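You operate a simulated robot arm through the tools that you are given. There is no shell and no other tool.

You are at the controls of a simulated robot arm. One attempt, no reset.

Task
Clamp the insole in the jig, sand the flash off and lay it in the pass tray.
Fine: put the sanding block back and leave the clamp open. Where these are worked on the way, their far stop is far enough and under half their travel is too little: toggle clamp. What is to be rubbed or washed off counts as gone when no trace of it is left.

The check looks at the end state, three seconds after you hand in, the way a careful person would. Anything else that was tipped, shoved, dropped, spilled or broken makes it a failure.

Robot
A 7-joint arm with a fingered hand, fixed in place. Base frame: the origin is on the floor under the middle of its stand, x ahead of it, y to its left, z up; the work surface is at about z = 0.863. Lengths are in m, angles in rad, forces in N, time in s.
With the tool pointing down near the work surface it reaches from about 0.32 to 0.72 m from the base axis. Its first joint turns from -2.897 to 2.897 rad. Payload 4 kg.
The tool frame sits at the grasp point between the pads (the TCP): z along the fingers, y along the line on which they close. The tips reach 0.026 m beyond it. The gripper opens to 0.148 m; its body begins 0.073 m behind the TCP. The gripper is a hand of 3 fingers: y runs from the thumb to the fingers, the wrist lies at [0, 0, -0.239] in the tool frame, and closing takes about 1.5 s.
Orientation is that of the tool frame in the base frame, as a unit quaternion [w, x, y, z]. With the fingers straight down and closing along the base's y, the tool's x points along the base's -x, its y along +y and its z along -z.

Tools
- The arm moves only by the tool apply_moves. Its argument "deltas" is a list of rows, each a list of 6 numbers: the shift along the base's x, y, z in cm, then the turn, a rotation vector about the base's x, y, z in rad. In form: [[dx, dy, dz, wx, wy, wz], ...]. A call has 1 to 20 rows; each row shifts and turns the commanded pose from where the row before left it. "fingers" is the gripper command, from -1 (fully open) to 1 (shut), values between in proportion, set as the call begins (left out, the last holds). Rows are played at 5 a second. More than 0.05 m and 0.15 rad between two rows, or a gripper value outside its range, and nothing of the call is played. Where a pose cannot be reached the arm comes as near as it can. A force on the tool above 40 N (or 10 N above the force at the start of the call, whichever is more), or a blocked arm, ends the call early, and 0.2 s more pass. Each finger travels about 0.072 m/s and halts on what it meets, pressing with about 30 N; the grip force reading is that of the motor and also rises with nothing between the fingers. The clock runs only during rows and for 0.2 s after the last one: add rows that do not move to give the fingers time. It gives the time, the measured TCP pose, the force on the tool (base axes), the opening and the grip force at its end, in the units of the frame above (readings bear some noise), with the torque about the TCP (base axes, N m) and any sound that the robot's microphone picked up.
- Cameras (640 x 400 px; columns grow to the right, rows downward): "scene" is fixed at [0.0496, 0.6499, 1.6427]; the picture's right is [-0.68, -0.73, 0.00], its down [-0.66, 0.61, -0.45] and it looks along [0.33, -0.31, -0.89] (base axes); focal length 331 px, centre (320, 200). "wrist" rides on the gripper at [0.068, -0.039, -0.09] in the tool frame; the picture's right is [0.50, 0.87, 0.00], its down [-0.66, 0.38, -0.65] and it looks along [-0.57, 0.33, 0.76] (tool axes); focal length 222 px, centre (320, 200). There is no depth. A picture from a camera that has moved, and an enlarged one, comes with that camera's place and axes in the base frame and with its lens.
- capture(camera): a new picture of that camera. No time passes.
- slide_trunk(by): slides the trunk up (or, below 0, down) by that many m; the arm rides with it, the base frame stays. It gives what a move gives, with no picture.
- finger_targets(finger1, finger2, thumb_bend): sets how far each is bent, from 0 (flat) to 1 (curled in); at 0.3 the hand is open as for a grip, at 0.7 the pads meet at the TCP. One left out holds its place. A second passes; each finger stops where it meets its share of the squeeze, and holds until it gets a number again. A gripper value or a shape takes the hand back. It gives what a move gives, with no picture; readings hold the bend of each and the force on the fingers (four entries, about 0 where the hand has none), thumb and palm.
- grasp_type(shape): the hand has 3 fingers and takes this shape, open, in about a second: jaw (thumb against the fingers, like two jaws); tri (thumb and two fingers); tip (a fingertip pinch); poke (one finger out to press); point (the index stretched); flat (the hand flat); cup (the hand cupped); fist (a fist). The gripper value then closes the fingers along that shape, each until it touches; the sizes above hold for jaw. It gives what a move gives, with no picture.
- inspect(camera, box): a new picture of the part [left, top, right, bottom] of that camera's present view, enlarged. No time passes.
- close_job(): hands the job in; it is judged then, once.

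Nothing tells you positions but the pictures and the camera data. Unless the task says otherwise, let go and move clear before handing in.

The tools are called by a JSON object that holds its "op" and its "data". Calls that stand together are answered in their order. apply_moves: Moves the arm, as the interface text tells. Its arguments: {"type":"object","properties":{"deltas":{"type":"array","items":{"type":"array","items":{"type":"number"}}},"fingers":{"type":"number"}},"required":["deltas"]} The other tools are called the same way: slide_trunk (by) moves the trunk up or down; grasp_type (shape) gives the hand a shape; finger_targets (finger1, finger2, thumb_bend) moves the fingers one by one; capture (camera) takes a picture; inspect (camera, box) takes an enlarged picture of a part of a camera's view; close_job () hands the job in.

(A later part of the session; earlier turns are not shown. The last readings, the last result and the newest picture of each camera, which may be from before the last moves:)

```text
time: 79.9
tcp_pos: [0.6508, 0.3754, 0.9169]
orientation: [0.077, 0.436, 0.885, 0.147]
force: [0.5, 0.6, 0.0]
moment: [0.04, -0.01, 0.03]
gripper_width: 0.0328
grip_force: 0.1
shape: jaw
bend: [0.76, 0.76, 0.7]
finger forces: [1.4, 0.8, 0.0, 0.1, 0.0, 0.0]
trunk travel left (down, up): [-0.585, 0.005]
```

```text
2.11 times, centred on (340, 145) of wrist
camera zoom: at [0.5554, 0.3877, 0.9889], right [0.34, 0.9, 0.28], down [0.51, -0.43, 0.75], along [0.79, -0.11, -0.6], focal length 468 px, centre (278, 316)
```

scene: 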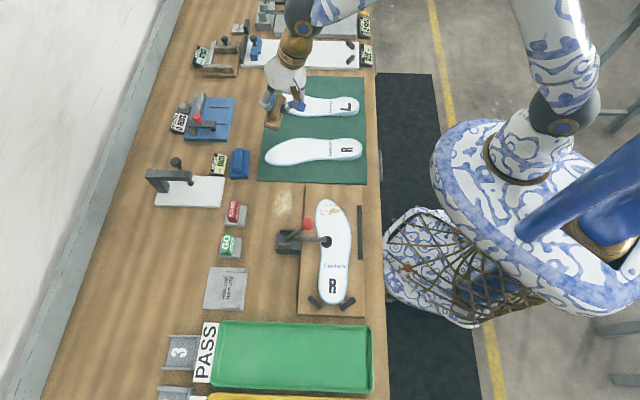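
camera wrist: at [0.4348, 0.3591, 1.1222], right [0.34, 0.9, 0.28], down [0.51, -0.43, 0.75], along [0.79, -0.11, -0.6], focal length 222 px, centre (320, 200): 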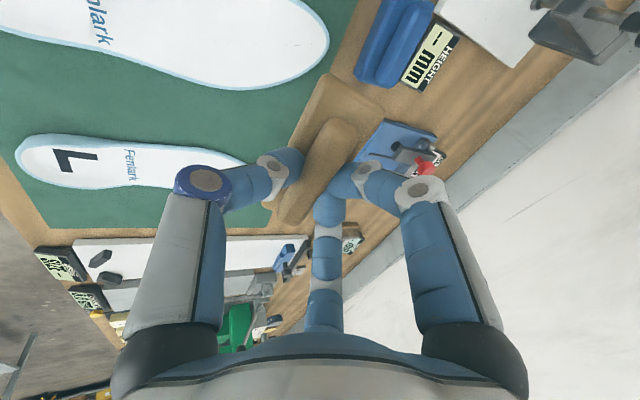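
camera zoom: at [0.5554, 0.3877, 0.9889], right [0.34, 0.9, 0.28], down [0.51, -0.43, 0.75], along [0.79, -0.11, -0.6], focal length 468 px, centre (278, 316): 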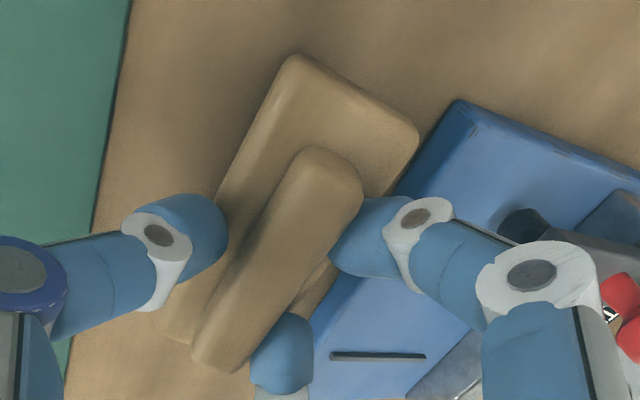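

{"op": "apply_moves", "data": {"deltas": [[0, 0, 0, 0, 0, 0], [0, 0, 0, 0, 0, 0], [0, 0, 0, 0, 0, 0]], "fingers": 0.3}}

{"op": "inspect", "data": {"camera": "scene", "box": [210, 95, 290, 155]}}

{"op": "inspect", "data": {"camera": "wrist", "box": [240, 50, 440, 240]}}

```text
time: 80.7
tcp_pos: [0.6514, 0.3746, 0.916]
orientation: [0.078, 0.435, 0.885, 0.147]
force: [0.0, -0.2, 1.0]
moment: [0.03, 0.02, 0.02]
gripper_width: 0.0513
grip_force: 0.0
shape: jaw
bend: [0.77, 0.77, 0.7]
finger forces: [0.0, 0.3, 0.1, 0.0, 0.1, 0.0]
trunk travel left (down, up): [-0.585, 0.005]
```

```text
6.67 times, centred on (250, 125) of scene
camera zoom: at [0.0496, 0.6499, 1.6427], right [-0.68, -0.73, 0.0], down [-0.66, 0.61, -0.45], along [0.33, -0.31, -0.89], focal length 2207 px, centre (787, 700)
```

zoom: 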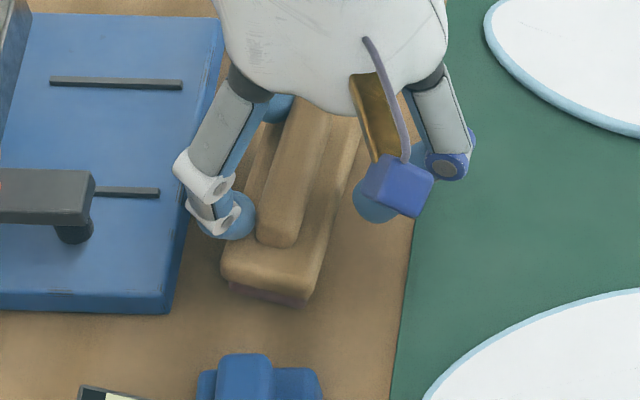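

```text
2.11 times, centred on (340, 145) of wrist
camera zoom: at [0.5555, 0.3878, 0.989], right [0.34, 0.9, 0.28], down [0.51, -0.43, 0.75], along [0.79, -0.11, -0.6], focal length 468 px, centre (278, 316)
```

zoom: 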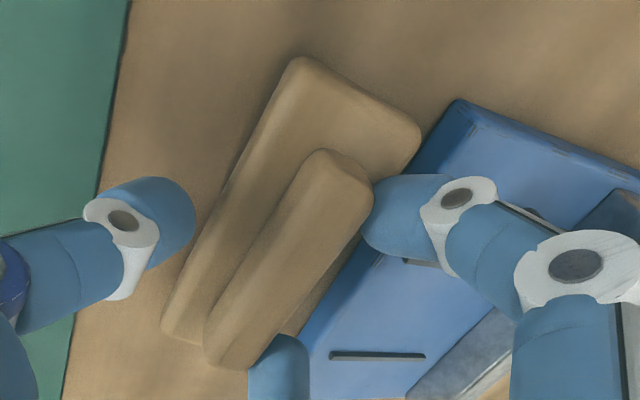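

{"op": "apply_moves", "data": {"deltas": [[0, 0, 0, 0, 0, 0], [0, 0, 0.5, 0, 0, 0], [0, 0, 1, 0, 0, 0], [0, 0, 2, 0, 0, 0], [0, 0, 2, 0, 0, 0], [-2, -1.5, 1, 0, 0, 0], [-3, -2, 1, 0, 0, 0], [-3, -2, 1, 0, 0, 0], [0, 0, 0, 0, 0, 0]], "fingers": 0.15}}

{"op": "inspect", "data": {"camera": "scene", "box": [210, 95, 290, 155]}}

{"op": "inspect", "data": {"camera": "wrist", "box": [240, 30, 460, 200]}}

```text
time: 82.7
tcp_pos: [0.5705, 0.3199, 1.006]
orientation: [0.077, 0.436, 0.885, 0.147]
force: [-0.4, -0.5, -0.7]
moment: [0.03, 0.02, -0.01]
gripper_width: 0.0626
grip_force: 0.1
shape: jaw
bend: [0.77, 0.77, 0.7]
finger forces: [0.1, 0.1, 0.0, 0.0, 0.1, 0.0]
trunk travel left (down, up): [-0.585, 0.005]
```

```text
6.67 times, centred on (250, 125) of scene
camera zoom: at [0.0496, 0.6499, 1.6427], right [-0.68, -0.73, 0.0], down [-0.66, 0.61, -0.45], along [0.33, -0.31, -0.89], focal length 2207 px, centre (787, 700)
```

zoom: 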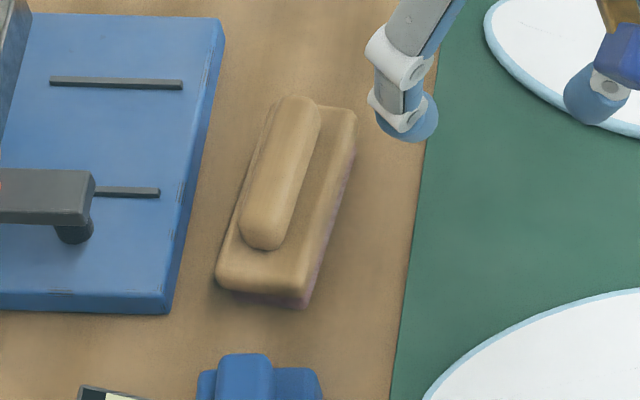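

```text
2.35 times, centred on (350, 115) of wrist
camera zoom: at [0.4763, 0.3321, 1.0773], right [0.34, 0.9, 0.28], down [0.51, -0.43, 0.75], along [0.79, -0.11, -0.6], focal length 523 px, centre (249, 400)
```

zoom: 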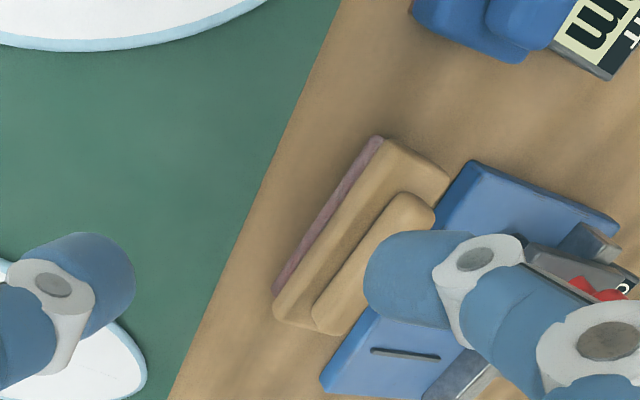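

The wooden block is back within ~5 mm of its original spot, lying flat. Now the blue sanding block: I estimate its ridge centre at (0.559, 0.4745), axis azimuth ≈ 140°. I line the hand up with it (thumb on the near side) and look closer.

{"op": "apply_moves", "data": {"deltas": [[-0.4, 3.2, 0, 0, 0, 0.111], [-0.4, 3.2, 0, 0, 0, 0.111], [-0.4, 3.2, 0, -0.0674, 0.0555, 0], [-0.3, 3.0, 0, 0, 0, 0], [0, 0, 0, 0, 0, 0]], "fingers": 0.35}}

{"op": "capture", "data": {"camera": "wrist"}}

{"op": "inspect", "data": {"camera": "scene", "box": [195, 110, 285, 190]}}

```text
time: 83.9
tcp_pos: [0.5557, 0.4471, 1.0009]
orientation: [0.047, 0.338, 0.933, 0.114]
force: [-0.5, -0.8, 0.9]
moment: [0.01, -0.03, 0.02]
gripper_width: 0.0485
grip_force: 0.1
shape: jaw
bend: [0.77, 0.77, 0.7]
finger forces: [0.0, 0.0, 0.0, 0.0, 0.0, 0.1]
trunk travel left (down, up): [-0.585, 0.005]
```

```text
taken
camera wrist: at [0.4645, 0.4444, 1.0792], right [0.15, 0.97, 0.21], down [0.63, -0.26, 0.73], along [0.76, 0.02, -0.65], focal length 222 px, centre (320, 200)
```

wrist: 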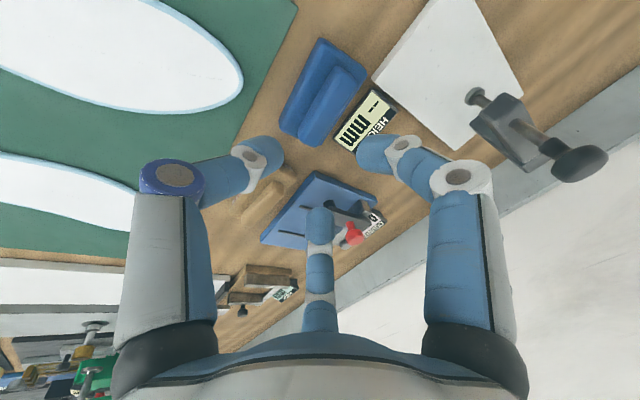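

```text
5.00 times, centred on (240, 150) of scene
camera zoom: at [0.0496, 0.6499, 1.6427], right [-0.68, -0.73, 0.0], down [-0.66, 0.61, -0.45], along [0.33, -0.31, -0.89], focal length 1655 px, centre (720, 450)
```

zoom: 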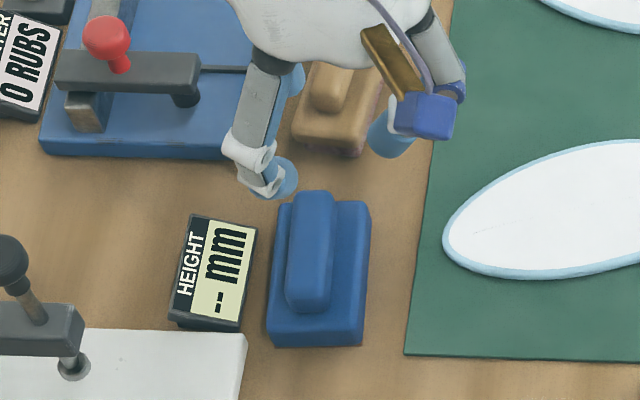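

{"op": "inspect", "data": {"camera": "wrist", "box": [250, 20, 430, 170]}}

```text
2.67 times, centred on (340, 95) of wrist
camera zoom: at [0.4645, 0.4444, 1.0792], right [0.15, 0.97, 0.21], down [0.63, -0.26, 0.73], along [0.76, 0.02, -0.65], focal length 592 px, centre (267, 480)
```

zoom: 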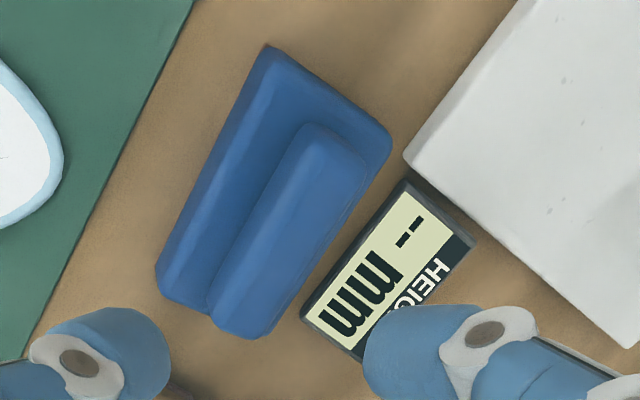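

{"op": "apply_moves", "data": {"deltas": [[0.3, 1.3, -1, 0, 0, 0], [0.24, 1.28, -1.5, 0, 0, 0], [0, 0, -1.5, 0, 0, 0], [0, 0, -1, 0, 0, 0], [0, 0, 0, 0, 0, 0]], "fingers": 0.4}}

{"op": "inspect", "data": {"camera": "wrist", "box": [210, 20, 430, 260]}}

{"op": "inspect", "data": {"camera": "scene", "box": [195, 110, 285, 190]}}

```text
time: 85.1
tcp_pos: [0.561, 0.4719, 0.952]
orientation: [0.047, 0.336, 0.934, 0.114]
force: [-0.4, -0.5, 0.4]
moment: [0.01, 0.02, 0.0]
gripper_width: 0.0448
grip_force: 0.0
shape: jaw
bend: [0.77, 0.77, 0.7]
finger forces: [0.1, 0.0, 0.0, 0.1, 0.0, 0.0]
trunk travel left (down, up): [-0.585, 0.005]
```

```text
1.67 times, centred on (320, 140) of wrist
camera zoom: at [0.4699, 0.4686, 1.0297], right [0.15, 0.97, 0.21], down [0.63, -0.26, 0.73], along [0.76, 0.02, -0.65], focal length 370 px, centre (320, 300)
```

zoom: 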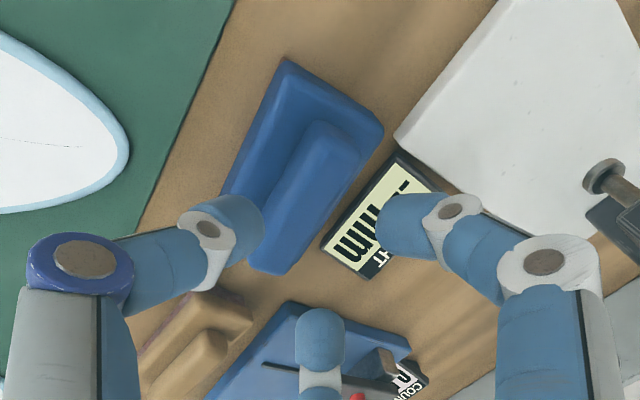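

```text
5.00 times, centred on (240, 150) of scene
camera zoom: at [0.0496, 0.6499, 1.6427], right [-0.68, -0.73, 0.0], down [-0.66, 0.61, -0.45], along [0.33, -0.31, -0.89], focal length 1655 px, centre (720, 450)
```

zoom: 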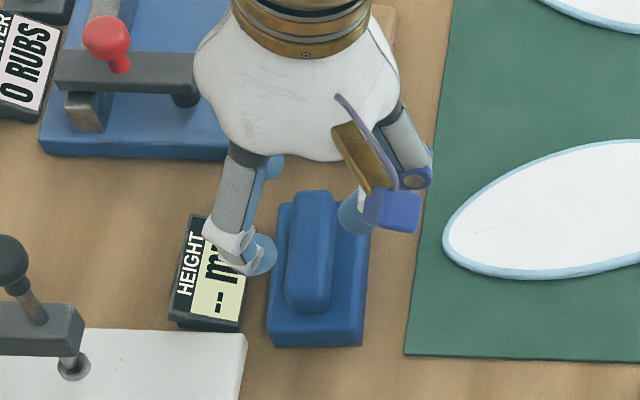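

{"op": "apply_moves", "data": {"deltas": [[0, 0, -1, 0, 0, 0], [0, 0, -0.8, 0, 0, 0], [0, 0, 0, 0, 0, 0]]}}

{"op": "inspect", "data": {"camera": "wrist", "box": [210, 20, 430, 260]}}

{"op": "inspect", "data": {"camera": "scene", "box": [195, 110, 285, 190]}}

```text
time: 85.9
tcp_pos: [0.5611, 0.4732, 0.9357]
orientation: [0.046, 0.336, 0.934, 0.114]
force: [-0.4, 1.3, 0.7]
moment: [-0.03, -0.01, -0.01]
gripper_width: 0.0445
grip_force: 0.0
shape: jaw
bend: [0.77, 0.77, 0.7]
finger forces: [0.0, 0.0, 0.1, 0.1, 0.0, 0.0]
trunk travel left (down, up): [-0.585, 0.005]
```

```text
1.67 times, centred on (320, 140) of wrist
camera zoom: at [0.4694, 0.4692, 1.0123], right [0.15, 0.97, 0.21], down [0.63, -0.26, 0.73], along [0.76, 0.02, -0.65], focal length 370 px, centre (320, 300)
```

zoom: 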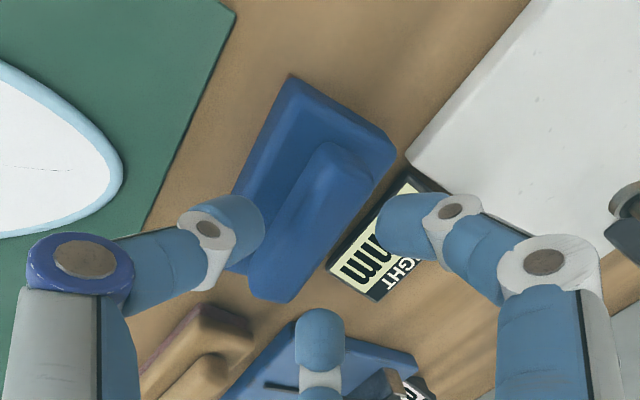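

```text
5.00 times, centred on (240, 150) of scene
camera zoom: at [0.0496, 0.6499, 1.6427], right [-0.68, -0.73, 0.0], down [-0.66, 0.61, -0.45], along [0.33, -0.31, -0.89], focal length 1655 px, centre (720, 450)
```

zoom: 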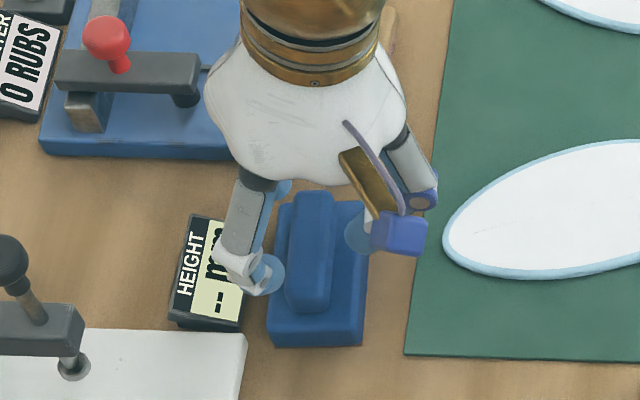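

{"op": "apply_moves", "data": {"deltas": [[0, 0, -0.8, 0, 0, 0], [0, 0, 0, 0, 0, 0]]}}

{"op": "apply_moves", "data": {"deltas": [[0, 0, -0.4, 0, 0, 0], [0, 0, 0, 0, 0, 0]]}}

{"op": "inspect", "data": {"camera": "wrist", "box": [210, 20, 430, 260]}}

```text
time: 86.5
tcp_pos: [0.5617, 0.4724, 0.9274]
orientation: [0.045, 0.337, 0.933, 0.115]
force: [-0.5, 0.0, 0.0]
moment: [-0.02, -0.06, 0.0]
gripper_width: 0.0447
grip_force: 0.1
shape: jaw
bend: [0.77, 0.77, 0.7]
finger forces: [0.0, 0.0, 0.1, 0.0, 0.0, 0.0]
trunk travel left (down, up): [-0.585, 0.005]
```

```text
time: 87.1
tcp_pos: [0.5608, 0.4717, 0.9215]
orientation: [0.045, 0.336, 0.934, 0.115]
force: [0.2, -0.6, 4.0]
moment: [0.07, 0.03, 0.02]
gripper_width: 0.0449
grip_force: 0.1
shape: jaw
bend: [0.77, 0.77, 0.7]
finger forces: [2.3, 0.3, 0.0, 0.0, 0.0, 0.0]
trunk travel left (down, up): [-0.585, 0.005]
```

```text
1.67 times, centred on (320, 140) of wrist
camera zoom: at [0.4699, 0.4691, 1.0005], right [0.15, 0.97, 0.21], down [0.63, -0.26, 0.73], along [0.76, 0.02, -0.65], focal length 370 px, centre (320, 300)
```

zoom: 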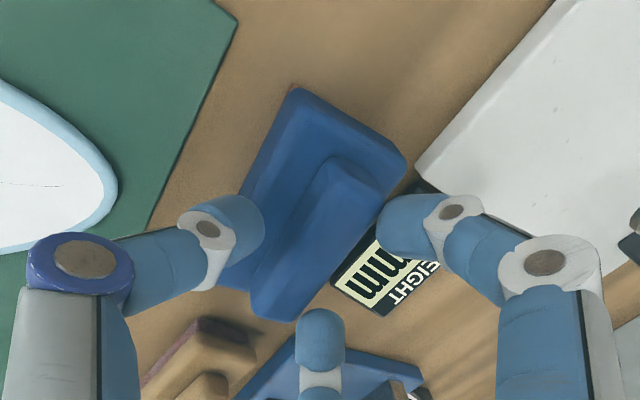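

{"op": "inspect", "data": {"camera": "scene", "box": [210, 130, 270, 180]}}

{"op": "inspect", "data": {"camera": "wrist", "box": [270, 80, 400, 220]}}

```text
8.00 times, centred on (240, 155) of scene
camera zoom: at [0.0496, 0.6499, 1.6427], right [-0.68, -0.73, 0.0], down [-0.66, 0.61, -0.45], along [0.33, -0.31, -0.89], focal length 2648 px, centre (960, 560)
```

zoom: 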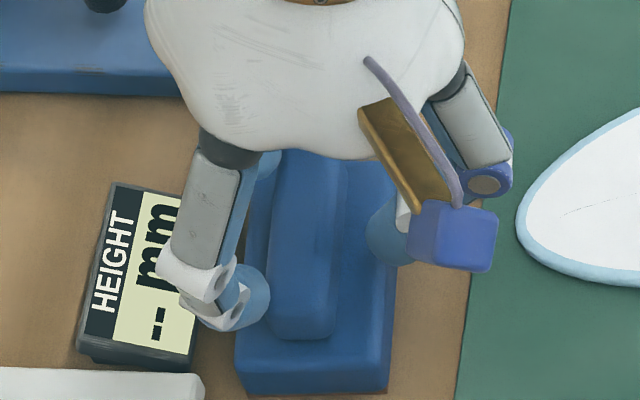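

```text
2.86 times, centred on (335, 150) of wrist
camera zoom: at [0.4699, 0.4691, 1.0005], right [0.15, 0.97, 0.21], down [0.63, -0.26, 0.73], along [0.76, 0.02, -0.65], focal length 635 px, centre (277, 343)
```

zoom: 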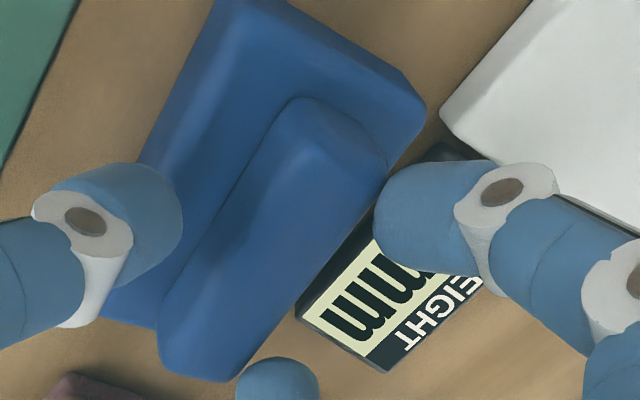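

{"op": "apply_moves", "data": {"deltas": [[0, 0, 0.4, 0, 0, 0], [0.25, 0.31, 0, 0, 0, 0], [0, 0, -0.4, 0, 0, 0], [0, 0, 0, 0, 0, 0]]}}

{"op": "apply_moves", "data": {"deltas": [[0, 0, -0.3, 0, 0, 0], [0, 0, 0, 0, 0, 0]]}}

{"op": "inspect", "data": {"camera": "wrist", "box": [270, 80, 400, 220]}}

```text
time: 88.1
tcp_pos: [0.5646, 0.476, 0.9212]
orientation: [0.046, 0.336, 0.934, 0.115]
force: [-1.1, -0.8, -0.4]
moment: [-0.01, -0.01, 0.01]
gripper_width: 0.0447
grip_force: 0.1
shape: jaw
bend: [0.77, 0.77, 0.7]
finger forces: [0.1, 0.0, 0.0, 0.0, 0.0, 0.0]
trunk travel left (down, up): [-0.585, 0.005]
```

```text
time: 88.7
tcp_pos: [0.5648, 0.4753, 0.9185]
orientation: [0.046, 0.337, 0.933, 0.114]
force: [0.6, 0.7, -0.1]
moment: [0.03, 0.01, -0.05]
gripper_width: 0.0446
grip_force: 0.0
shape: jaw
bend: [0.77, 0.77, 0.7]
finger forces: [0.0, 0.0, 0.0, 0.0, 0.0, 0.0]
trunk travel left (down, up): [-0.585, 0.005]
```

```text
2.86 times, centred on (335, 150) of wrist
camera zoom: at [0.4728, 0.4722, 0.9966], right [0.15, 0.97, 0.21], down [0.63, -0.26, 0.73], along [0.76, 0.02, -0.65], focal length 635 px, centre (277, 343)
```

zoom: 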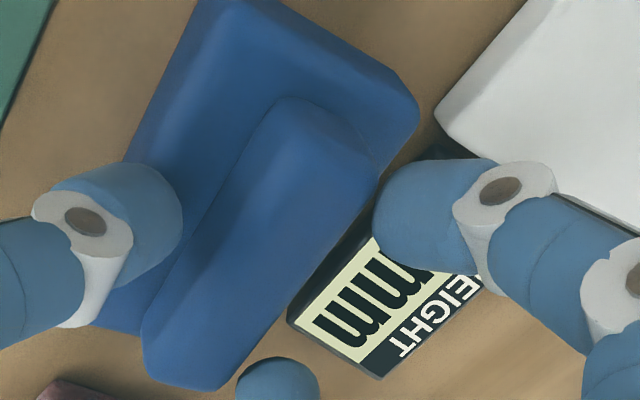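

{"op": "apply_moves", "data": {"deltas": [[0, 0, -0.25, 0, 0, 0], [0, 0, 0, 0, 0, 0]]}}

{"op": "apply_moves", "data": {"deltas": [[0, 0, 0, 0, 0, 0], [0, 0, 0, 0, 0, 0], [0, 0, 0, 0, 0, 0]], "fingers": 0.65}}

{"op": "inspect", "data": {"camera": "wrist", "box": [270, 80, 400, 220]}}

{"op": "inspect", "data": {"camera": "scene", "box": [210, 130, 270, 180]}}

```text
time: 89.3
tcp_pos: [0.5644, 0.4755, 0.9166]
orientation: [0.046, 0.336, 0.934, 0.115]
force: [1.1, 0.5, 0.0]
moment: [-0.02, -0.02, 0.06]
gripper_width: 0.0448
grip_force: 0.1
shape: jaw
bend: [0.77, 0.77, 0.7]
finger forces: [0.0, 0.1, 0.0, 0.1, 0.0, 0.0]
trunk travel left (down, up): [-0.585, 0.005]
```

```text
time: 90.1
tcp_pos: [0.5649, 0.4759, 0.9175]
orientation: [0.046, 0.337, 0.933, 0.115]
force: [-2.4, -2.1, 2.9]
moment: [-0.15, 0.16, -0.01]
gripper_width: 0.0244
grip_force: 30.2
shape: jaw
bend: [0.77, 0.76, 0.7]
finger forces: [16.2, 16.5, 0.0, 0.1, 32.5, 0.0]
trunk travel left (down, up): [-0.585, 0.005]
```

```text
2.86 times, centred on (335, 150) of wrist
camera zoom: at [0.4726, 0.4719, 0.9946], right [0.15, 0.97, 0.21], down [0.63, -0.26, 0.73], along [0.76, 0.02, -0.65], focal length 635 px, centre (277, 343)
```

zoom: 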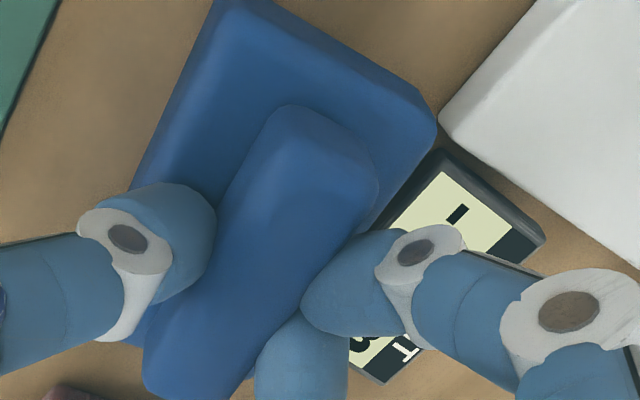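

```text
8.00 times, centred on (240, 155) of scene
camera zoom: at [0.0496, 0.6499, 1.6427], right [-0.68, -0.73, 0.0], down [-0.66, 0.61, -0.45], along [0.33, -0.31, -0.89], focal length 2648 px, centre (960, 560)
```

zoom: 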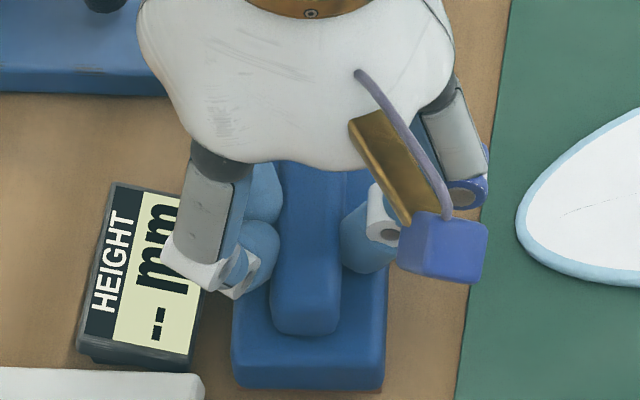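

A clean, balanced grip (16/16/32 N) on the blue sanding block. I note this pose for the return and lift it.

{"op": "apply_moves", "data": {"deltas": [[0, 0, 0, 0, 0, 0], [0, 0, 1, 0, 0, 0], [-0.3, -0.4, 1.5, 0, 0, 0], [-1, -1.3, 2, 0, 0, 0], [-1.5, -2, 2, 0, 0, 0], [0, 0, 0, 0, 0, 0]], "fingers": 0.9}}

{"op": "inspect", "data": {"camera": "scene", "box": [200, 100, 300, 180]}}

{"op": "inspect", "data": {"camera": "wrist", "box": [240, 50, 440, 240]}}

```text
time: 91.5
tcp_pos: [0.5357, 0.4382, 0.9833]
orientation: [0.046, 0.337, 0.933, 0.115]
force: [-0.3, -0.3, -1.0]
moment: [0.01, -0.02, 0.02]
gripper_width: 0.022
grip_force: 30.2
shape: jaw
bend: [0.76, 0.75, 0.7]
finger forces: [21.6, 21.6, 0.0, 0.0, 29.3, 0.0]
trunk travel left (down, up): [-0.585, 0.005]
```

```text
5.00 times, centred on (250, 140) of scene
camera zoom: at [0.0496, 0.6499, 1.6427], right [-0.68, -0.73, 0.0], down [-0.66, 0.61, -0.45], along [0.33, -0.31, -0.89], focal length 1655 px, centre (670, 500)
```

zoom: 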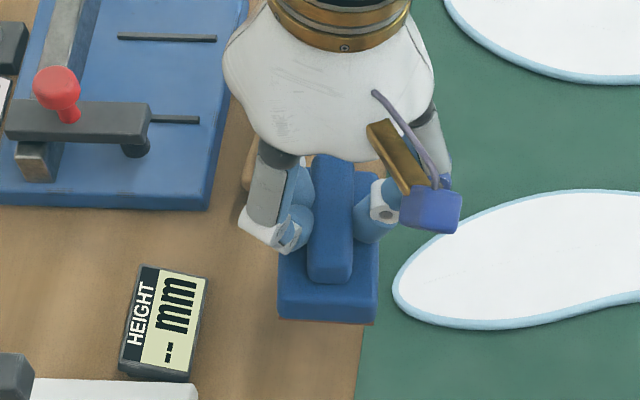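

```text
2.11 times, centred on (340, 145) of wrist
camera zoom: at [0.4442, 0.4345, 1.0602], right [0.15, 0.97, 0.21], down [0.63, -0.26, 0.73], along [0.76, 0.02, -0.65], focal length 468 px, centre (278, 316)
```

zoom: 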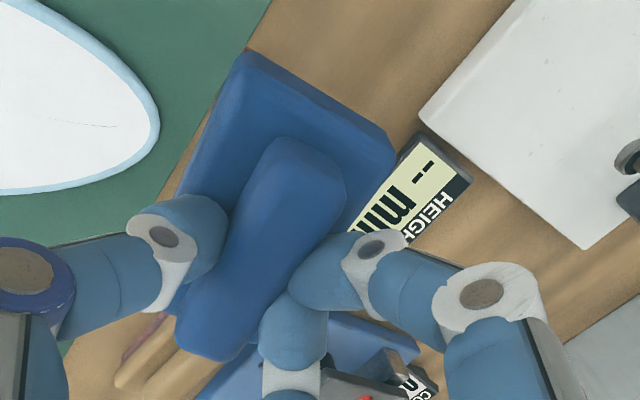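

{"op": "apply_moves", "data": {"deltas": [[-2, -0.5, 3, 0, 0, 0], [-3, -0.7, 3, 0, 0, 0], [-3, -1, 0.7, -0.0953, 0.0792, 0], [-3, -1, 0, -0.0953, 0.0792, 0], [-1.5, -0.5, 0, 0, 0, 0.139], [-1.5, -0.5, 0, 0, 0, 0.139], [-1.5, -0.5, 0, 0, 0, 0.139], [-1.5, -0.5, 0, 0, 0, 0.139], [-1.5, -0.5, 0, 0, 0, 0.139], [-1.5, -0.5, 0, 0, 0, 0.139], [-1.5, -0.5, 0, 0, 0, 0.139], [0, 0, 0, 0, 0, 0]]}}

{"op": "inspect", "data": {"camera": "scene", "box": [280, 110, 400, 210]}}

{"op": "inspect", "data": {"camera": "wrist", "box": [240, 20, 440, 240]}}

```text
time: 94.1
tcp_pos: [0.3193, 0.3723, 1.0474]
orientation: [0.004, -0.141, 0.99, 0.001]
force: [0.4, 0.5, -1.6]
moment: [0.01, -0.03, -0.01]
gripper_width: 0.0218
grip_force: 29.7
shape: jaw
bend: [0.76, 0.75, 0.7]
finger forces: [24.7, 25.0, 0.0, 0.0, 29.5, 0.0]
trunk travel left (down, up): [-0.585, 0.005]
```

```text
4.00 times, centred on (340, 160) of scene
camera zoom: at [0.0496, 0.6499, 1.6427], right [-0.68, -0.73, 0.0], down [-0.66, 0.61, -0.45], along [0.33, -0.31, -0.89], focal length 1324 px, centre (240, 360)
```

zoom: 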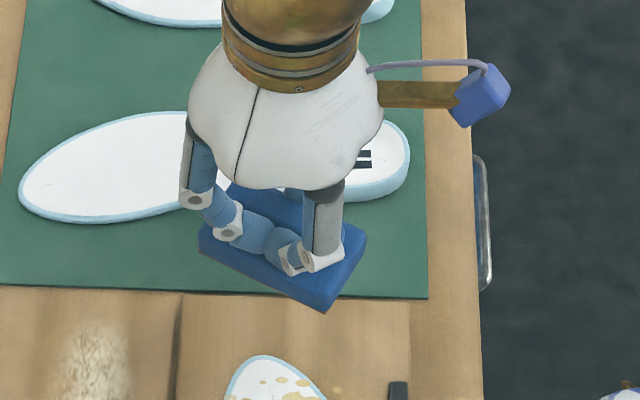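

```text
1.82 times, centred on (340, 130) of wrist
camera zoom: at [0.2652, 0.3143, 1.1384], right [-0.72, 0.69, -0.01], down [0.52, 0.54, 0.66], along [0.46, 0.47, -0.75], focal length 404 px, centre (284, 327)
```

zoom: 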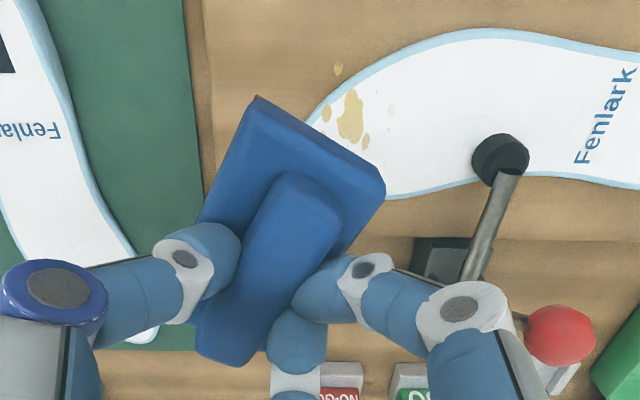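

{"op": "apply_moves", "data": {"deltas": [[-1.6, 1.35, -3, 0, 0, 0], [-1.56, 1.35, -3, 0, 0, 0], [0, 0, -3, 0, 0, 0], [0, 0, -0.7, 0, 0, 0], [0, 0, 0, 0, 0, 0]]}}

{"op": "apply_moves", "data": {"deltas": [[0, 0, -0.3, 0, 0, 0], [0, 0, 0, 0, 0, 0]]}}

{"op": "apply_moves", "data": {"deltas": [[0, 0, -0.2, 0, 0, 0], [0, 0, 0, 0, 0, 0]]}}

```text
time: 95.3
tcp_pos: [0.2885, 0.3993, 0.9506]
orientation: [0.004, -0.14, 0.99, 0.001]
force: [0.5, -0.5, -1.0]
moment: [0.04, -0.01, -0.02]
gripper_width: 0.022
grip_force: 29.9
shape: jaw
bend: [0.76, 0.75, 0.7]
finger forces: [25.2, 25.5, 0.1, 0.0, 29.5, 0.1]
trunk travel left (down, up): [-0.585, 0.005]
```

```text
time: 95.9
tcp_pos: [0.289, 0.3997, 0.9473]
orientation: [0.005, -0.14, 0.99, 0.0]
force: [0.2, 0.4, -0.3]
moment: [0.01, 0.03, -0.01]
gripper_width: 0.0216
grip_force: 30.0
shape: jaw
bend: [0.76, 0.75, 0.7]
finger forces: [25.3, 25.5, 0.0, 0.0, 29.5, 0.1]
trunk travel left (down, up): [-0.585, 0.005]
```

```text
time: 96.5
tcp_pos: [0.2887, 0.3989, 0.9457]
orientation: [0.005, -0.141, 0.99, 0.001]
force: [-0.4, -0.5, -2.1]
moment: [0.03, 0.0, -0.02]
gripper_width: 0.0219
grip_force: 30.0
shape: jaw
bend: [0.76, 0.75, 0.7]
finger forces: [25.4, 25.5, 0.1, 0.0, 29.5, 0.0]
trunk travel left (down, up): [-0.585, 0.005]
```

{"op": "apply_moves", "data": {"deltas": [[0, 0, -0.3, 0, 0, 0], [0, 0, 0, 0, 0, 0]]}}

{"op": "apply_moves", "data": {"deltas": [[0, 0, -0.2, 0, 0, 0], [0, 0, 0, 0, 0, 0]]}}

{"op": "apply_moves", "data": {"deltas": [[0, 0, -0.2, 0, 0, 0], [0, 0, 0, 0, 0, 0]]}}

```text
time: 97.1
tcp_pos: [0.2891, 0.4001, 0.9416]
orientation: [0.004, -0.141, 0.99, 0.0]
force: [-0.5, -0.4, -1.4]
moment: [0.02, 0.0, 0.01]
gripper_width: 0.0219
grip_force: 30.0
shape: jaw
bend: [0.76, 0.75, 0.7]
finger forces: [25.3, 25.6, 0.0, 0.0, 29.5, 0.0]
trunk travel left (down, up): [-0.585, 0.005]
```

```text
time: 97.7
tcp_pos: [0.2886, 0.399, 0.9414]
orientation: [0.004, -0.14, 0.99, 0.001]
force: [-0.4, 0.2, 0.4]
moment: [0.0, 0.02, 0.0]
gripper_width: 0.0221
grip_force: 30.1
shape: jaw
bend: [0.76, 0.75, 0.7]
finger forces: [25.6, 26.1, 0.1, 0.0, 29.8, 0.0]
trunk travel left (down, up): [-0.585, 0.005]
```

```text
time: 98.3
tcp_pos: [0.2901, 0.3985, 0.9409]
orientation: [0.005, -0.141, 0.99, 0.001]
force: [-0.3, 0.8, 14.6]
moment: [-0.04, -0.02, 0.04]
gripper_width: 0.0222
grip_force: 30.0
shape: jaw
bend: [0.76, 0.75, 0.7]
finger forces: [29.8, 29.5, 0.0, 0.1, 31.9, 0.0]
trunk travel left (down, up): [-0.585, 0.005]
```

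Gentle flush contact at ~15 N. I now stroke across the flash.

{"op": "apply_moves", "data": {"deltas": [[-0.25, 0.88, 0, 0, 0, 0], [-0.25, 0.88, 0, 0, 0, 0], [0.25, -0.88, 0, 0, 0, 0], [0.25, -0.88, 0, 0, 0, 0], [0.25, -0.88, 0, 0, 0, 0], [0.25, -0.88, 0, 0, 0, 0], [-0.25, 0.88, 0, 0, 0, 0], [-0.25, 0.88, 0, 0, 0, 0], [0, 0, 0, 0, 0, 0]]}}

{"op": "inspect", "data": {"camera": "scene", "box": [290, 170, 370, 250]}}

{"op": "inspect", "data": {"camera": "wrist", "box": [220, 20, 460, 240]}}

```text
time: 100.3
tcp_pos: [0.2901, 0.396, 0.9398]
orientation: [0.004, -0.14, 0.99, 0.001]
force: [4.6, -10.6, 13.3]
moment: [-0.55, -0.2, -0.02]
gripper_width: 0.0228
grip_force: 29.8
shape: jaw
bend: [0.76, 0.75, 0.7]
finger forces: [0.0, 0.0, 0.0, 0.0, 39.2, 0.0]
trunk travel left (down, up): [-0.585, 0.005]
```

```text
5.00 times, centred on (330, 210) of scene
camera zoom: at [0.0496, 0.6499, 1.6427], right [-0.68, -0.73, 0.0], down [-0.66, 0.61, -0.45], along [0.33, -0.31, -0.89], focal length 1655 px, centre (270, 150)
```

zoom: 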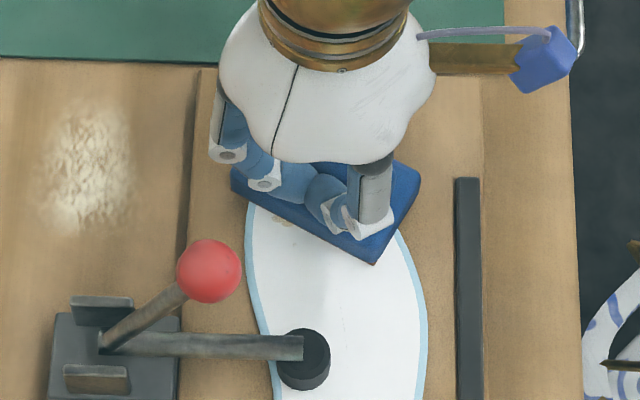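

```text
1.82 times, centred on (340, 130) of wrist
camera zoom: at [0.234, 0.3391, 1.0294], right [-0.72, 0.69, 0.0], down [0.52, 0.54, 0.66], along [0.46, 0.47, -0.75], focal length 404 px, centre (284, 327)
```

zoom: 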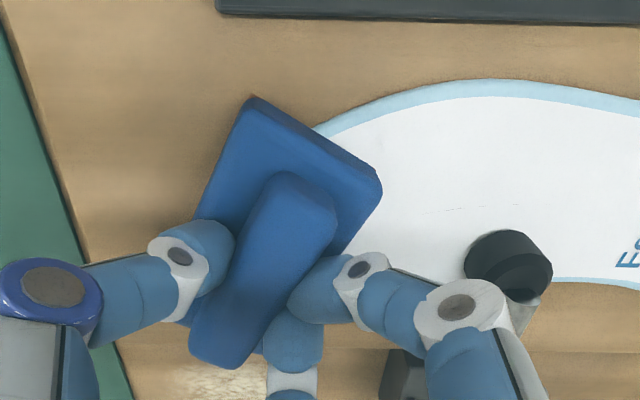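

Friction is now much higher, as sandpaper should give, and the spots in view are fading. I continue with a longer run of strokes.

{"op": "apply_moves", "data": {"deltas": [[-0.25, 0.88, 0, 0, 0, 0], [-0.25, 0.88, 0, 0, 0, 0], [0.25, -0.88, 0, 0, 0, 0], [0.25, -0.88, 0, 0, 0, 0], [0.25, -0.88, 0, 0, 0, 0], [0.25, -0.88, 0, 0, 0, 0], [-0.25, 0.88, 0, 0, 0, 0], [-0.25, 0.88, 0, 0, 0, 0], [-0.25, 0.88, 0, 0, 0, 0], [-0.25, 0.88, 0, 0, 0, 0], [0.25, -0.88, 0, 0, 0, 0], [0.25, -0.88, 0, 0, 0, 0], [0.25, -0.88, 0, 0, 0, 0], [0.25, -0.88, 0, 0, 0, 0], [-0.25, 0.88, 0, 0, 0, 0], [-0.25, 0.88, 0, 0, 0, 0], [0, 0, 0, 0, 0, 0]]}}

{"op": "apply_moves", "data": {"deltas": [[0, 0, 1.5, 0, 0, 0], [1, -2.5, 1.5, 0, 0, 0], [1, -2.5, 1.5, 0, 0, 0], [0, 0, 0, 0, 0, 0]]}}

{"op": "inspect", "data": {"camera": "scene", "box": [310, 190, 360, 225]}}

{"op": "inspect", "data": {"camera": "wrist", "box": [240, 0, 480, 200]}}

```text
time: 103.9
tcp_pos: [0.2899, 0.3957, 0.9386]
orientation: [0.005, -0.14, 0.99, 0.001]
force: [2.9, -8.2, 7.8]
moment: [-0.32, -0.1, 0.03]
gripper_width: 0.022
grip_force: 29.9
shape: jaw
bend: [0.76, 0.75, 0.7]
finger forces: [0.0, 0.0, 0.1, 0.0, 36.7, 0.0]
trunk travel left (down, up): [-0.585, 0.005]
```

```text
time: 104.9
tcp_pos: [0.308, 0.347, 0.9848]
orientation: [0.004, -0.14, 0.99, 0.001]
force: [-0.1, -0.3, -1.0]
moment: [0.01, 0.02, -0.03]
gripper_width: 0.0223
grip_force: 30.3
shape: jaw
bend: [0.76, 0.75, 0.7]
finger forces: [0.1, 0.0, 0.1, 0.0, 30.9, 0.1]
trunk travel left (down, up): [-0.585, 0.005]
```

```text
11.43 times, centred on (335, 208) of scene
camera zoom: at [0.0496, 0.6499, 1.6427], right [-0.68, -0.73, 0.0], down [-0.66, 0.61, -0.45], along [0.33, -0.31, -0.89], focal length 3783 px, centre (149, 114)
```

zoom: 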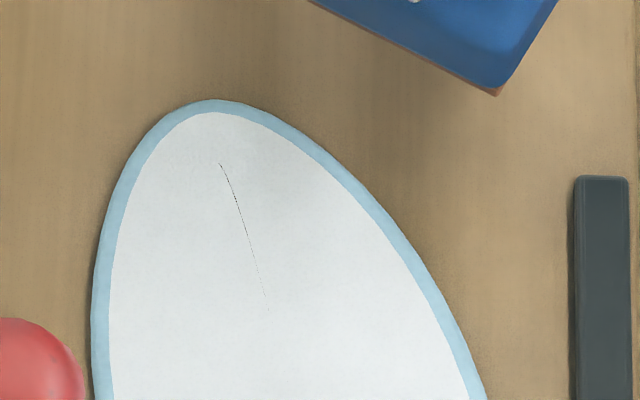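

```text
2.00 times, centred on (360, 100) of wrist
camera zoom: at [0.2531, 0.2893, 1.0744], right [-0.72, 0.69, 0.0], down [0.52, 0.54, 0.66], along [0.46, 0.47, -0.75], focal length 444 px, centre (240, 400)
```

zoom: 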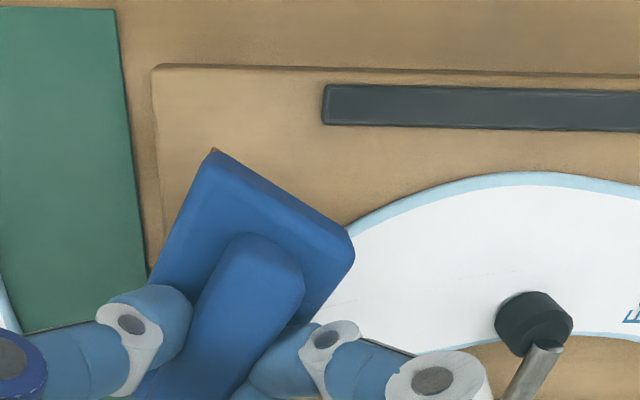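

All of the flash is gone in one go — only the insole's own printed crease line remains. Now I return the sanding block to its place, reversing my path.

{"op": "apply_moves", "data": {"deltas": [[1, 0, 3, 0, 0, 0], [1.5, 0.7, 3.3, 0, 0, 0], [1.5, 0.5, 0, 0, 0, -0.139], [1.5, 0.5, 0, 0, 0, -0.139], [1.5, 0.5, 0, 0, 0, -0.139], [1.5, 0.5, 0, 0, 0, -0.139], [1.5, 0.5, 0, 0, 0, -0.139], [1.5, 0.5, 0, 0, 0, -0.139], [1.5, 0.5, 0, 0, 0, -0.139], [2, 1, 0, 0.0953, -0.0792, 0], [2, 1, 0, 0.0953, -0.0792, 0], [2, 1.5, -2, 0, 0, 0], [0, 0, 0, 0, 0, 0]]}}

{"op": "inspect", "data": {"camera": "wrist", "box": [240, 50, 440, 240]}}

{"op": "capture", "data": {"camera": "scene"}}

```text
time: 107.7
tcp_pos: [0.5005, 0.427, 1.0279]
orientation: [0.046, 0.336, 0.934, 0.115]
force: [-0.2, 0.3, -1.6]
moment: [0.0, 0.01, 0.01]
gripper_width: 0.0222
grip_force: 30.5
shape: jaw
bend: [0.76, 0.75, 0.7]
finger forces: [0.1, 0.0, 0.1, 0.1, 30.7, 0.0]
trunk travel left (down, up): [-0.585, 0.005]
```

```text
2.11 times, centred on (340, 145) of wrist
camera zoom: at [0.409, 0.4229, 1.1054], right [0.15, 0.97, 0.21], down [0.63, -0.26, 0.73], along [0.76, 0.02, -0.65], focal length 468 px, centre (278, 316)
```

zoom: 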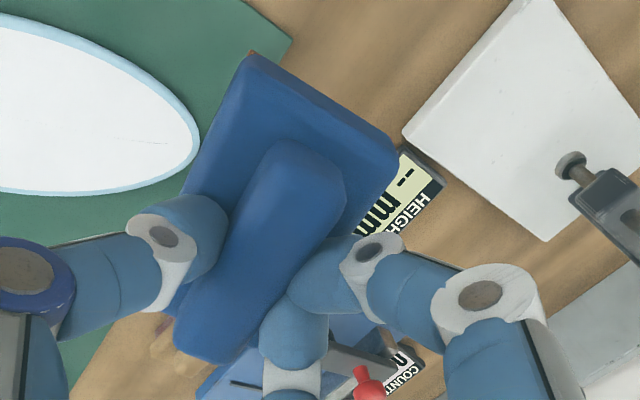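

```text
taken
```

scene: 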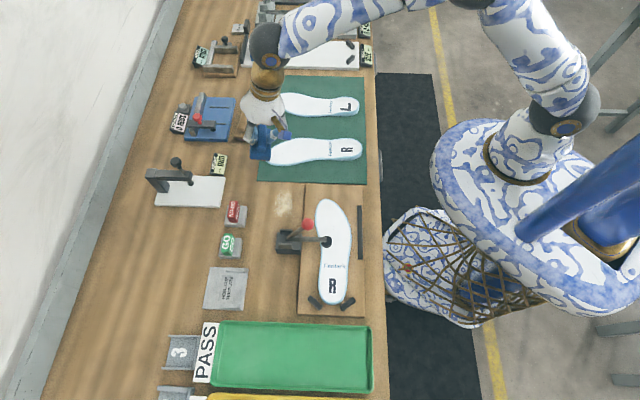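

{"op": "apply_moves", "data": {"deltas": [[2.2, 1.6, -1.5, 0, 0, 0], [2.2, 1.6, -1.5, 0, 0, 0], [2.04, 1.69, -1.5, 0, 0, 0], [0, 0, -2, 0, 0, 0], [0, 0, -2, 0, 0, 0], [0, 0, 0, 0, 0, 0]]}}

{"op": "inspect", "data": {"camera": "scene", "box": [210, 130, 270, 180]}}

```text
time: 109.1
tcp_pos: [0.5632, 0.475, 0.9421]
orientation: [0.046, 0.336, 0.934, 0.115]
force: [0.3, -0.1, -0.8]
moment: [0.02, 0.0, 0.0]
gripper_width: 0.0221
grip_force: 29.9
shape: jaw
bend: [0.76, 0.75, 0.7]
finger forces: [0.1, 0.0, 0.0, 0.0, 30.2, 0.0]
trunk travel left (down, up): [-0.585, 0.005]
```

```text
8.00 times, centred on (240, 155) of scene
camera zoom: at [0.0496, 0.6499, 1.6427], right [-0.68, -0.73, 0.0], down [-0.66, 0.61, -0.45], along [0.33, -0.31, -0.89], focal length 2648 px, centre (960, 560)
```

zoom: 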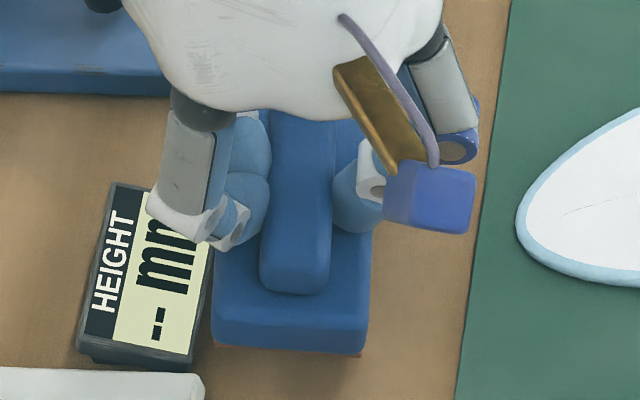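

{"op": "apply_moves", "data": {"deltas": [[0.1, 0.05, -1, 0, 0, 0], [0, 0, -0.8, 0, 0, 0], [0, 0, 0, 0, 0, 0]]}}

{"op": "apply_moves", "data": {"deltas": [[0, 0, -0.4, 0, 0, 0], [0, 0, 0, 0, 0, 0]]}}

{"op": "inspect", "data": {"camera": "scene", "box": [210, 130, 270, 180]}}

```text
time: 109.9
tcp_pos: [0.5641, 0.4756, 0.9241]
orientation: [0.046, 0.337, 0.933, 0.115]
force: [0.1, -0.1, -1.7]
moment: [0.03, 0.01, 0.02]
gripper_width: 0.022
grip_force: 30.0
shape: jaw
bend: [0.76, 0.75, 0.7]
finger forces: [0.0, 0.0, 0.1, 0.1, 30.3, 0.1]
trunk travel left (down, up): [-0.585, 0.005]
```

```text
time: 110.5
tcp_pos: [0.5648, 0.4752, 0.9204]
orientation: [0.046, 0.337, 0.933, 0.115]
force: [0.2, -0.2, -1.2]
moment: [0.02, -0.05, 0.0]
gripper_width: 0.0222
grip_force: 30.1
shape: jaw
bend: [0.76, 0.75, 0.7]
finger forces: [0.0, 0.0, 0.0, 0.1, 30.3, 0.0]
trunk travel left (down, up): [-0.585, 0.005]
```

```text
8.00 times, centred on (240, 155) of scene
camera zoom: at [0.0496, 0.6499, 1.6427], right [-0.68, -0.73, 0.0], down [-0.66, 0.61, -0.45], along [0.33, -0.31, -0.89], focal length 2648 px, centre (960, 560)
```

zoom: 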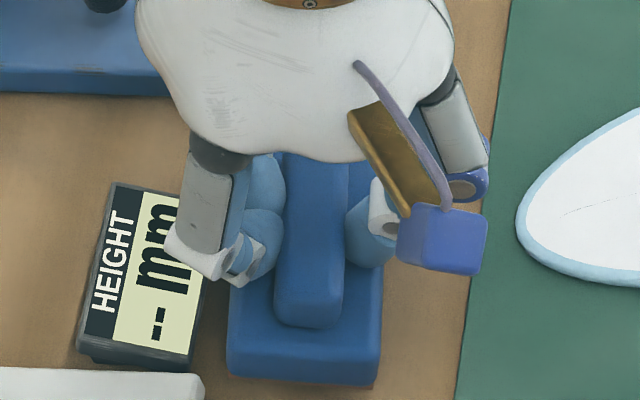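

{"op": "apply_moves", "data": {"deltas": [[0, 0, -0.3, 0, 0, 0], [0, 0, 0, 0, 0, 0]]}}

{"op": "apply_moves", "data": {"deltas": [[0, 0, -0.2, 0, 0, 0], [0, 0, 0, 0, 0, 0]]}}

```text
time: 111.1
tcp_pos: [0.5644, 0.4749, 0.918]
orientation: [0.046, 0.336, 0.934, 0.115]
force: [1.3, 0.7, 4.6]
moment: [-0.05, 0.05, -0.03]
gripper_width: 0.022
grip_force: 29.8
shape: jaw
bend: [0.76, 0.75, 0.7]
finger forces: [0.0, 0.0, 0.1, 0.0, 29.9, 0.0]
trunk travel left (down, up): [-0.585, 0.005]
```

```text
time: 111.7
tcp_pos: [0.5644, 0.4749, 0.917]
orientation: [0.048, 0.336, 0.934, 0.116]
force: [2.0, 3.0, 12.4]
moment: [-0.1, 0.05, -0.01]
gripper_width: 0.0219
grip_force: 29.6
shape: jaw
bend: [0.76, 0.75, 0.7]
finger forces: [0.0, 0.1, 0.1, 0.0, 30.0, 0.0]
trunk travel left (down, up): [-0.585, 0.005]
```

Contact at the same height as when I picked it up. I release in stages and lift away.

{"op": "apply_moves", "data": {"deltas": [[0, 0, 0.15, 0, 0, 0], [0, 0, 0, 0, 0, 0], [0, 0, 0, 0, 0, 0], [0, 0, 0, 0, 0, 0]], "fingers": 0.55}}

{"op": "apply_moves", "data": {"deltas": [[0, 0, 0, 0, 0, 0], [0, 0, 0, 0, 0, 0], [0, 0, 0, 0, 0, 0]], "fingers": 0.3}}

{"op": "inspect", "data": {"camera": "scene", "box": [210, 130, 270, 180]}}

```text
time: 112.7
tcp_pos: [0.5634, 0.4749, 0.918]
orientation: [0.046, 0.337, 0.933, 0.114]
force: [-1.2, 0.2, -1.1]
moment: [0.01, 0.0, 0.0]
gripper_width: 0.0331
grip_force: 0.0
shape: jaw
bend: [0.76, 0.76, 0.7]
finger forces: [0.2, 0.3, 0.1, 0.0, 0.0, 0.0]
trunk travel left (down, up): [-0.585, 0.005]
```

```text
time: 113.5
tcp_pos: [0.5641, 0.4741, 0.9172]
orientation: [0.046, 0.337, 0.934, 0.115]
force: [0.0, 0.0, -1.3]
moment: [0.04, 0.01, 0.01]
gripper_width: 0.0511
grip_force: 0.1
shape: jaw
bend: [0.77, 0.77, 0.7]
finger forces: [0.0, 0.4, 0.1, 0.0, 0.0, 0.1]
trunk travel left (down, up): [-0.585, 0.005]
```

```text
8.00 times, centred on (240, 155) of scene
camera zoom: at [0.0496, 0.6499, 1.6427], right [-0.68, -0.73, 0.0], down [-0.66, 0.61, -0.45], along [0.33, -0.31, -0.89], focal length 2648 px, centre (960, 560)
```

zoom: 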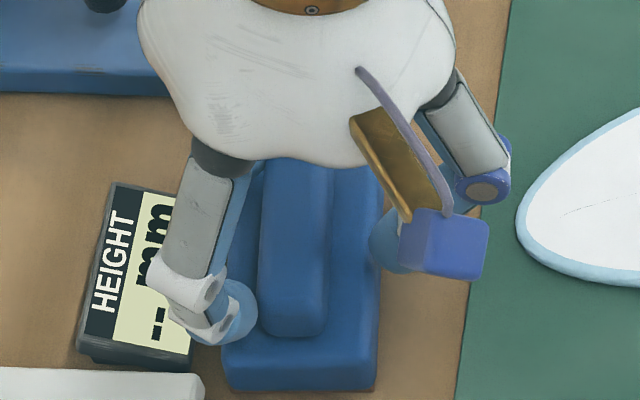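

{"op": "apply_moves", "data": {"deltas": [[0, 0, 0.5, 0, 0, 0], [0, 0, 1, 0, 0, 0], [0, 0, 2, 0, 0, 0], [0, 0, 2, 0, 0, 0], [-1.5, -2, 2, 0, 0, 0], [-3, -2.5, 1, 0, 0, 0], [-3, -2.5, 1, 0, 0, 0], [0, 0, 0, 0, 0, 0]]}}

{"op": "inspect", "data": {"camera": "scene", "box": [225, 145, 255, 180]}}

{"op": "capture", "data": {"camera": "scene"}}

```text
time: 115.3
tcp_pos: [0.4883, 0.4035, 1.0128]
orientation: [0.046, 0.337, 0.933, 0.115]
force: [-1.3, 0.6, 0.9]
moment: [-0.02, 0.0, 0.02]
gripper_width: 0.0515
grip_force: 0.2
shape: jaw
bend: [0.77, 0.77, 0.7]
finger forces: [0.0, 0.0, 0.1, 0.0, 0.0, 0.0]
trunk travel left (down, up): [-0.585, 0.005]
```

```text
11.43 times, centred on (240, 162) of scene
camera zoom: at [0.0496, 0.6499, 1.6427], right [-0.68, -0.73, 0.0], down [-0.66, 0.61, -0.45], along [0.33, -0.31, -0.89], focal length 3783 px, centre (1234, 629)
```

zoom: 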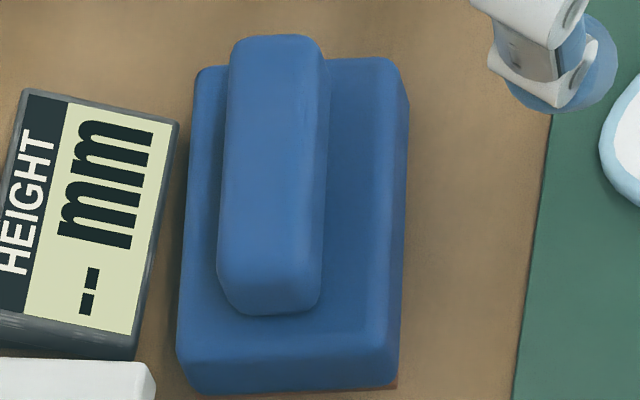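

```text
taken
```

scene: 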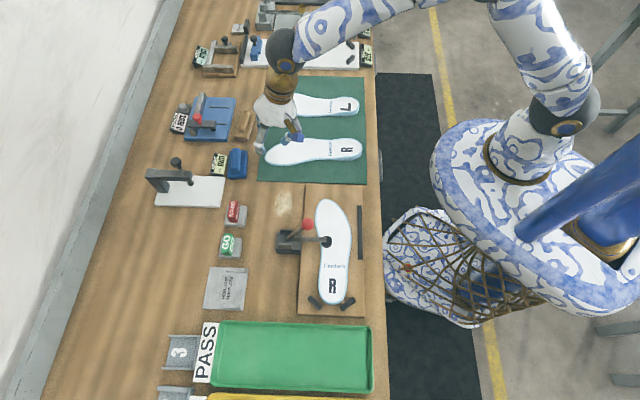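

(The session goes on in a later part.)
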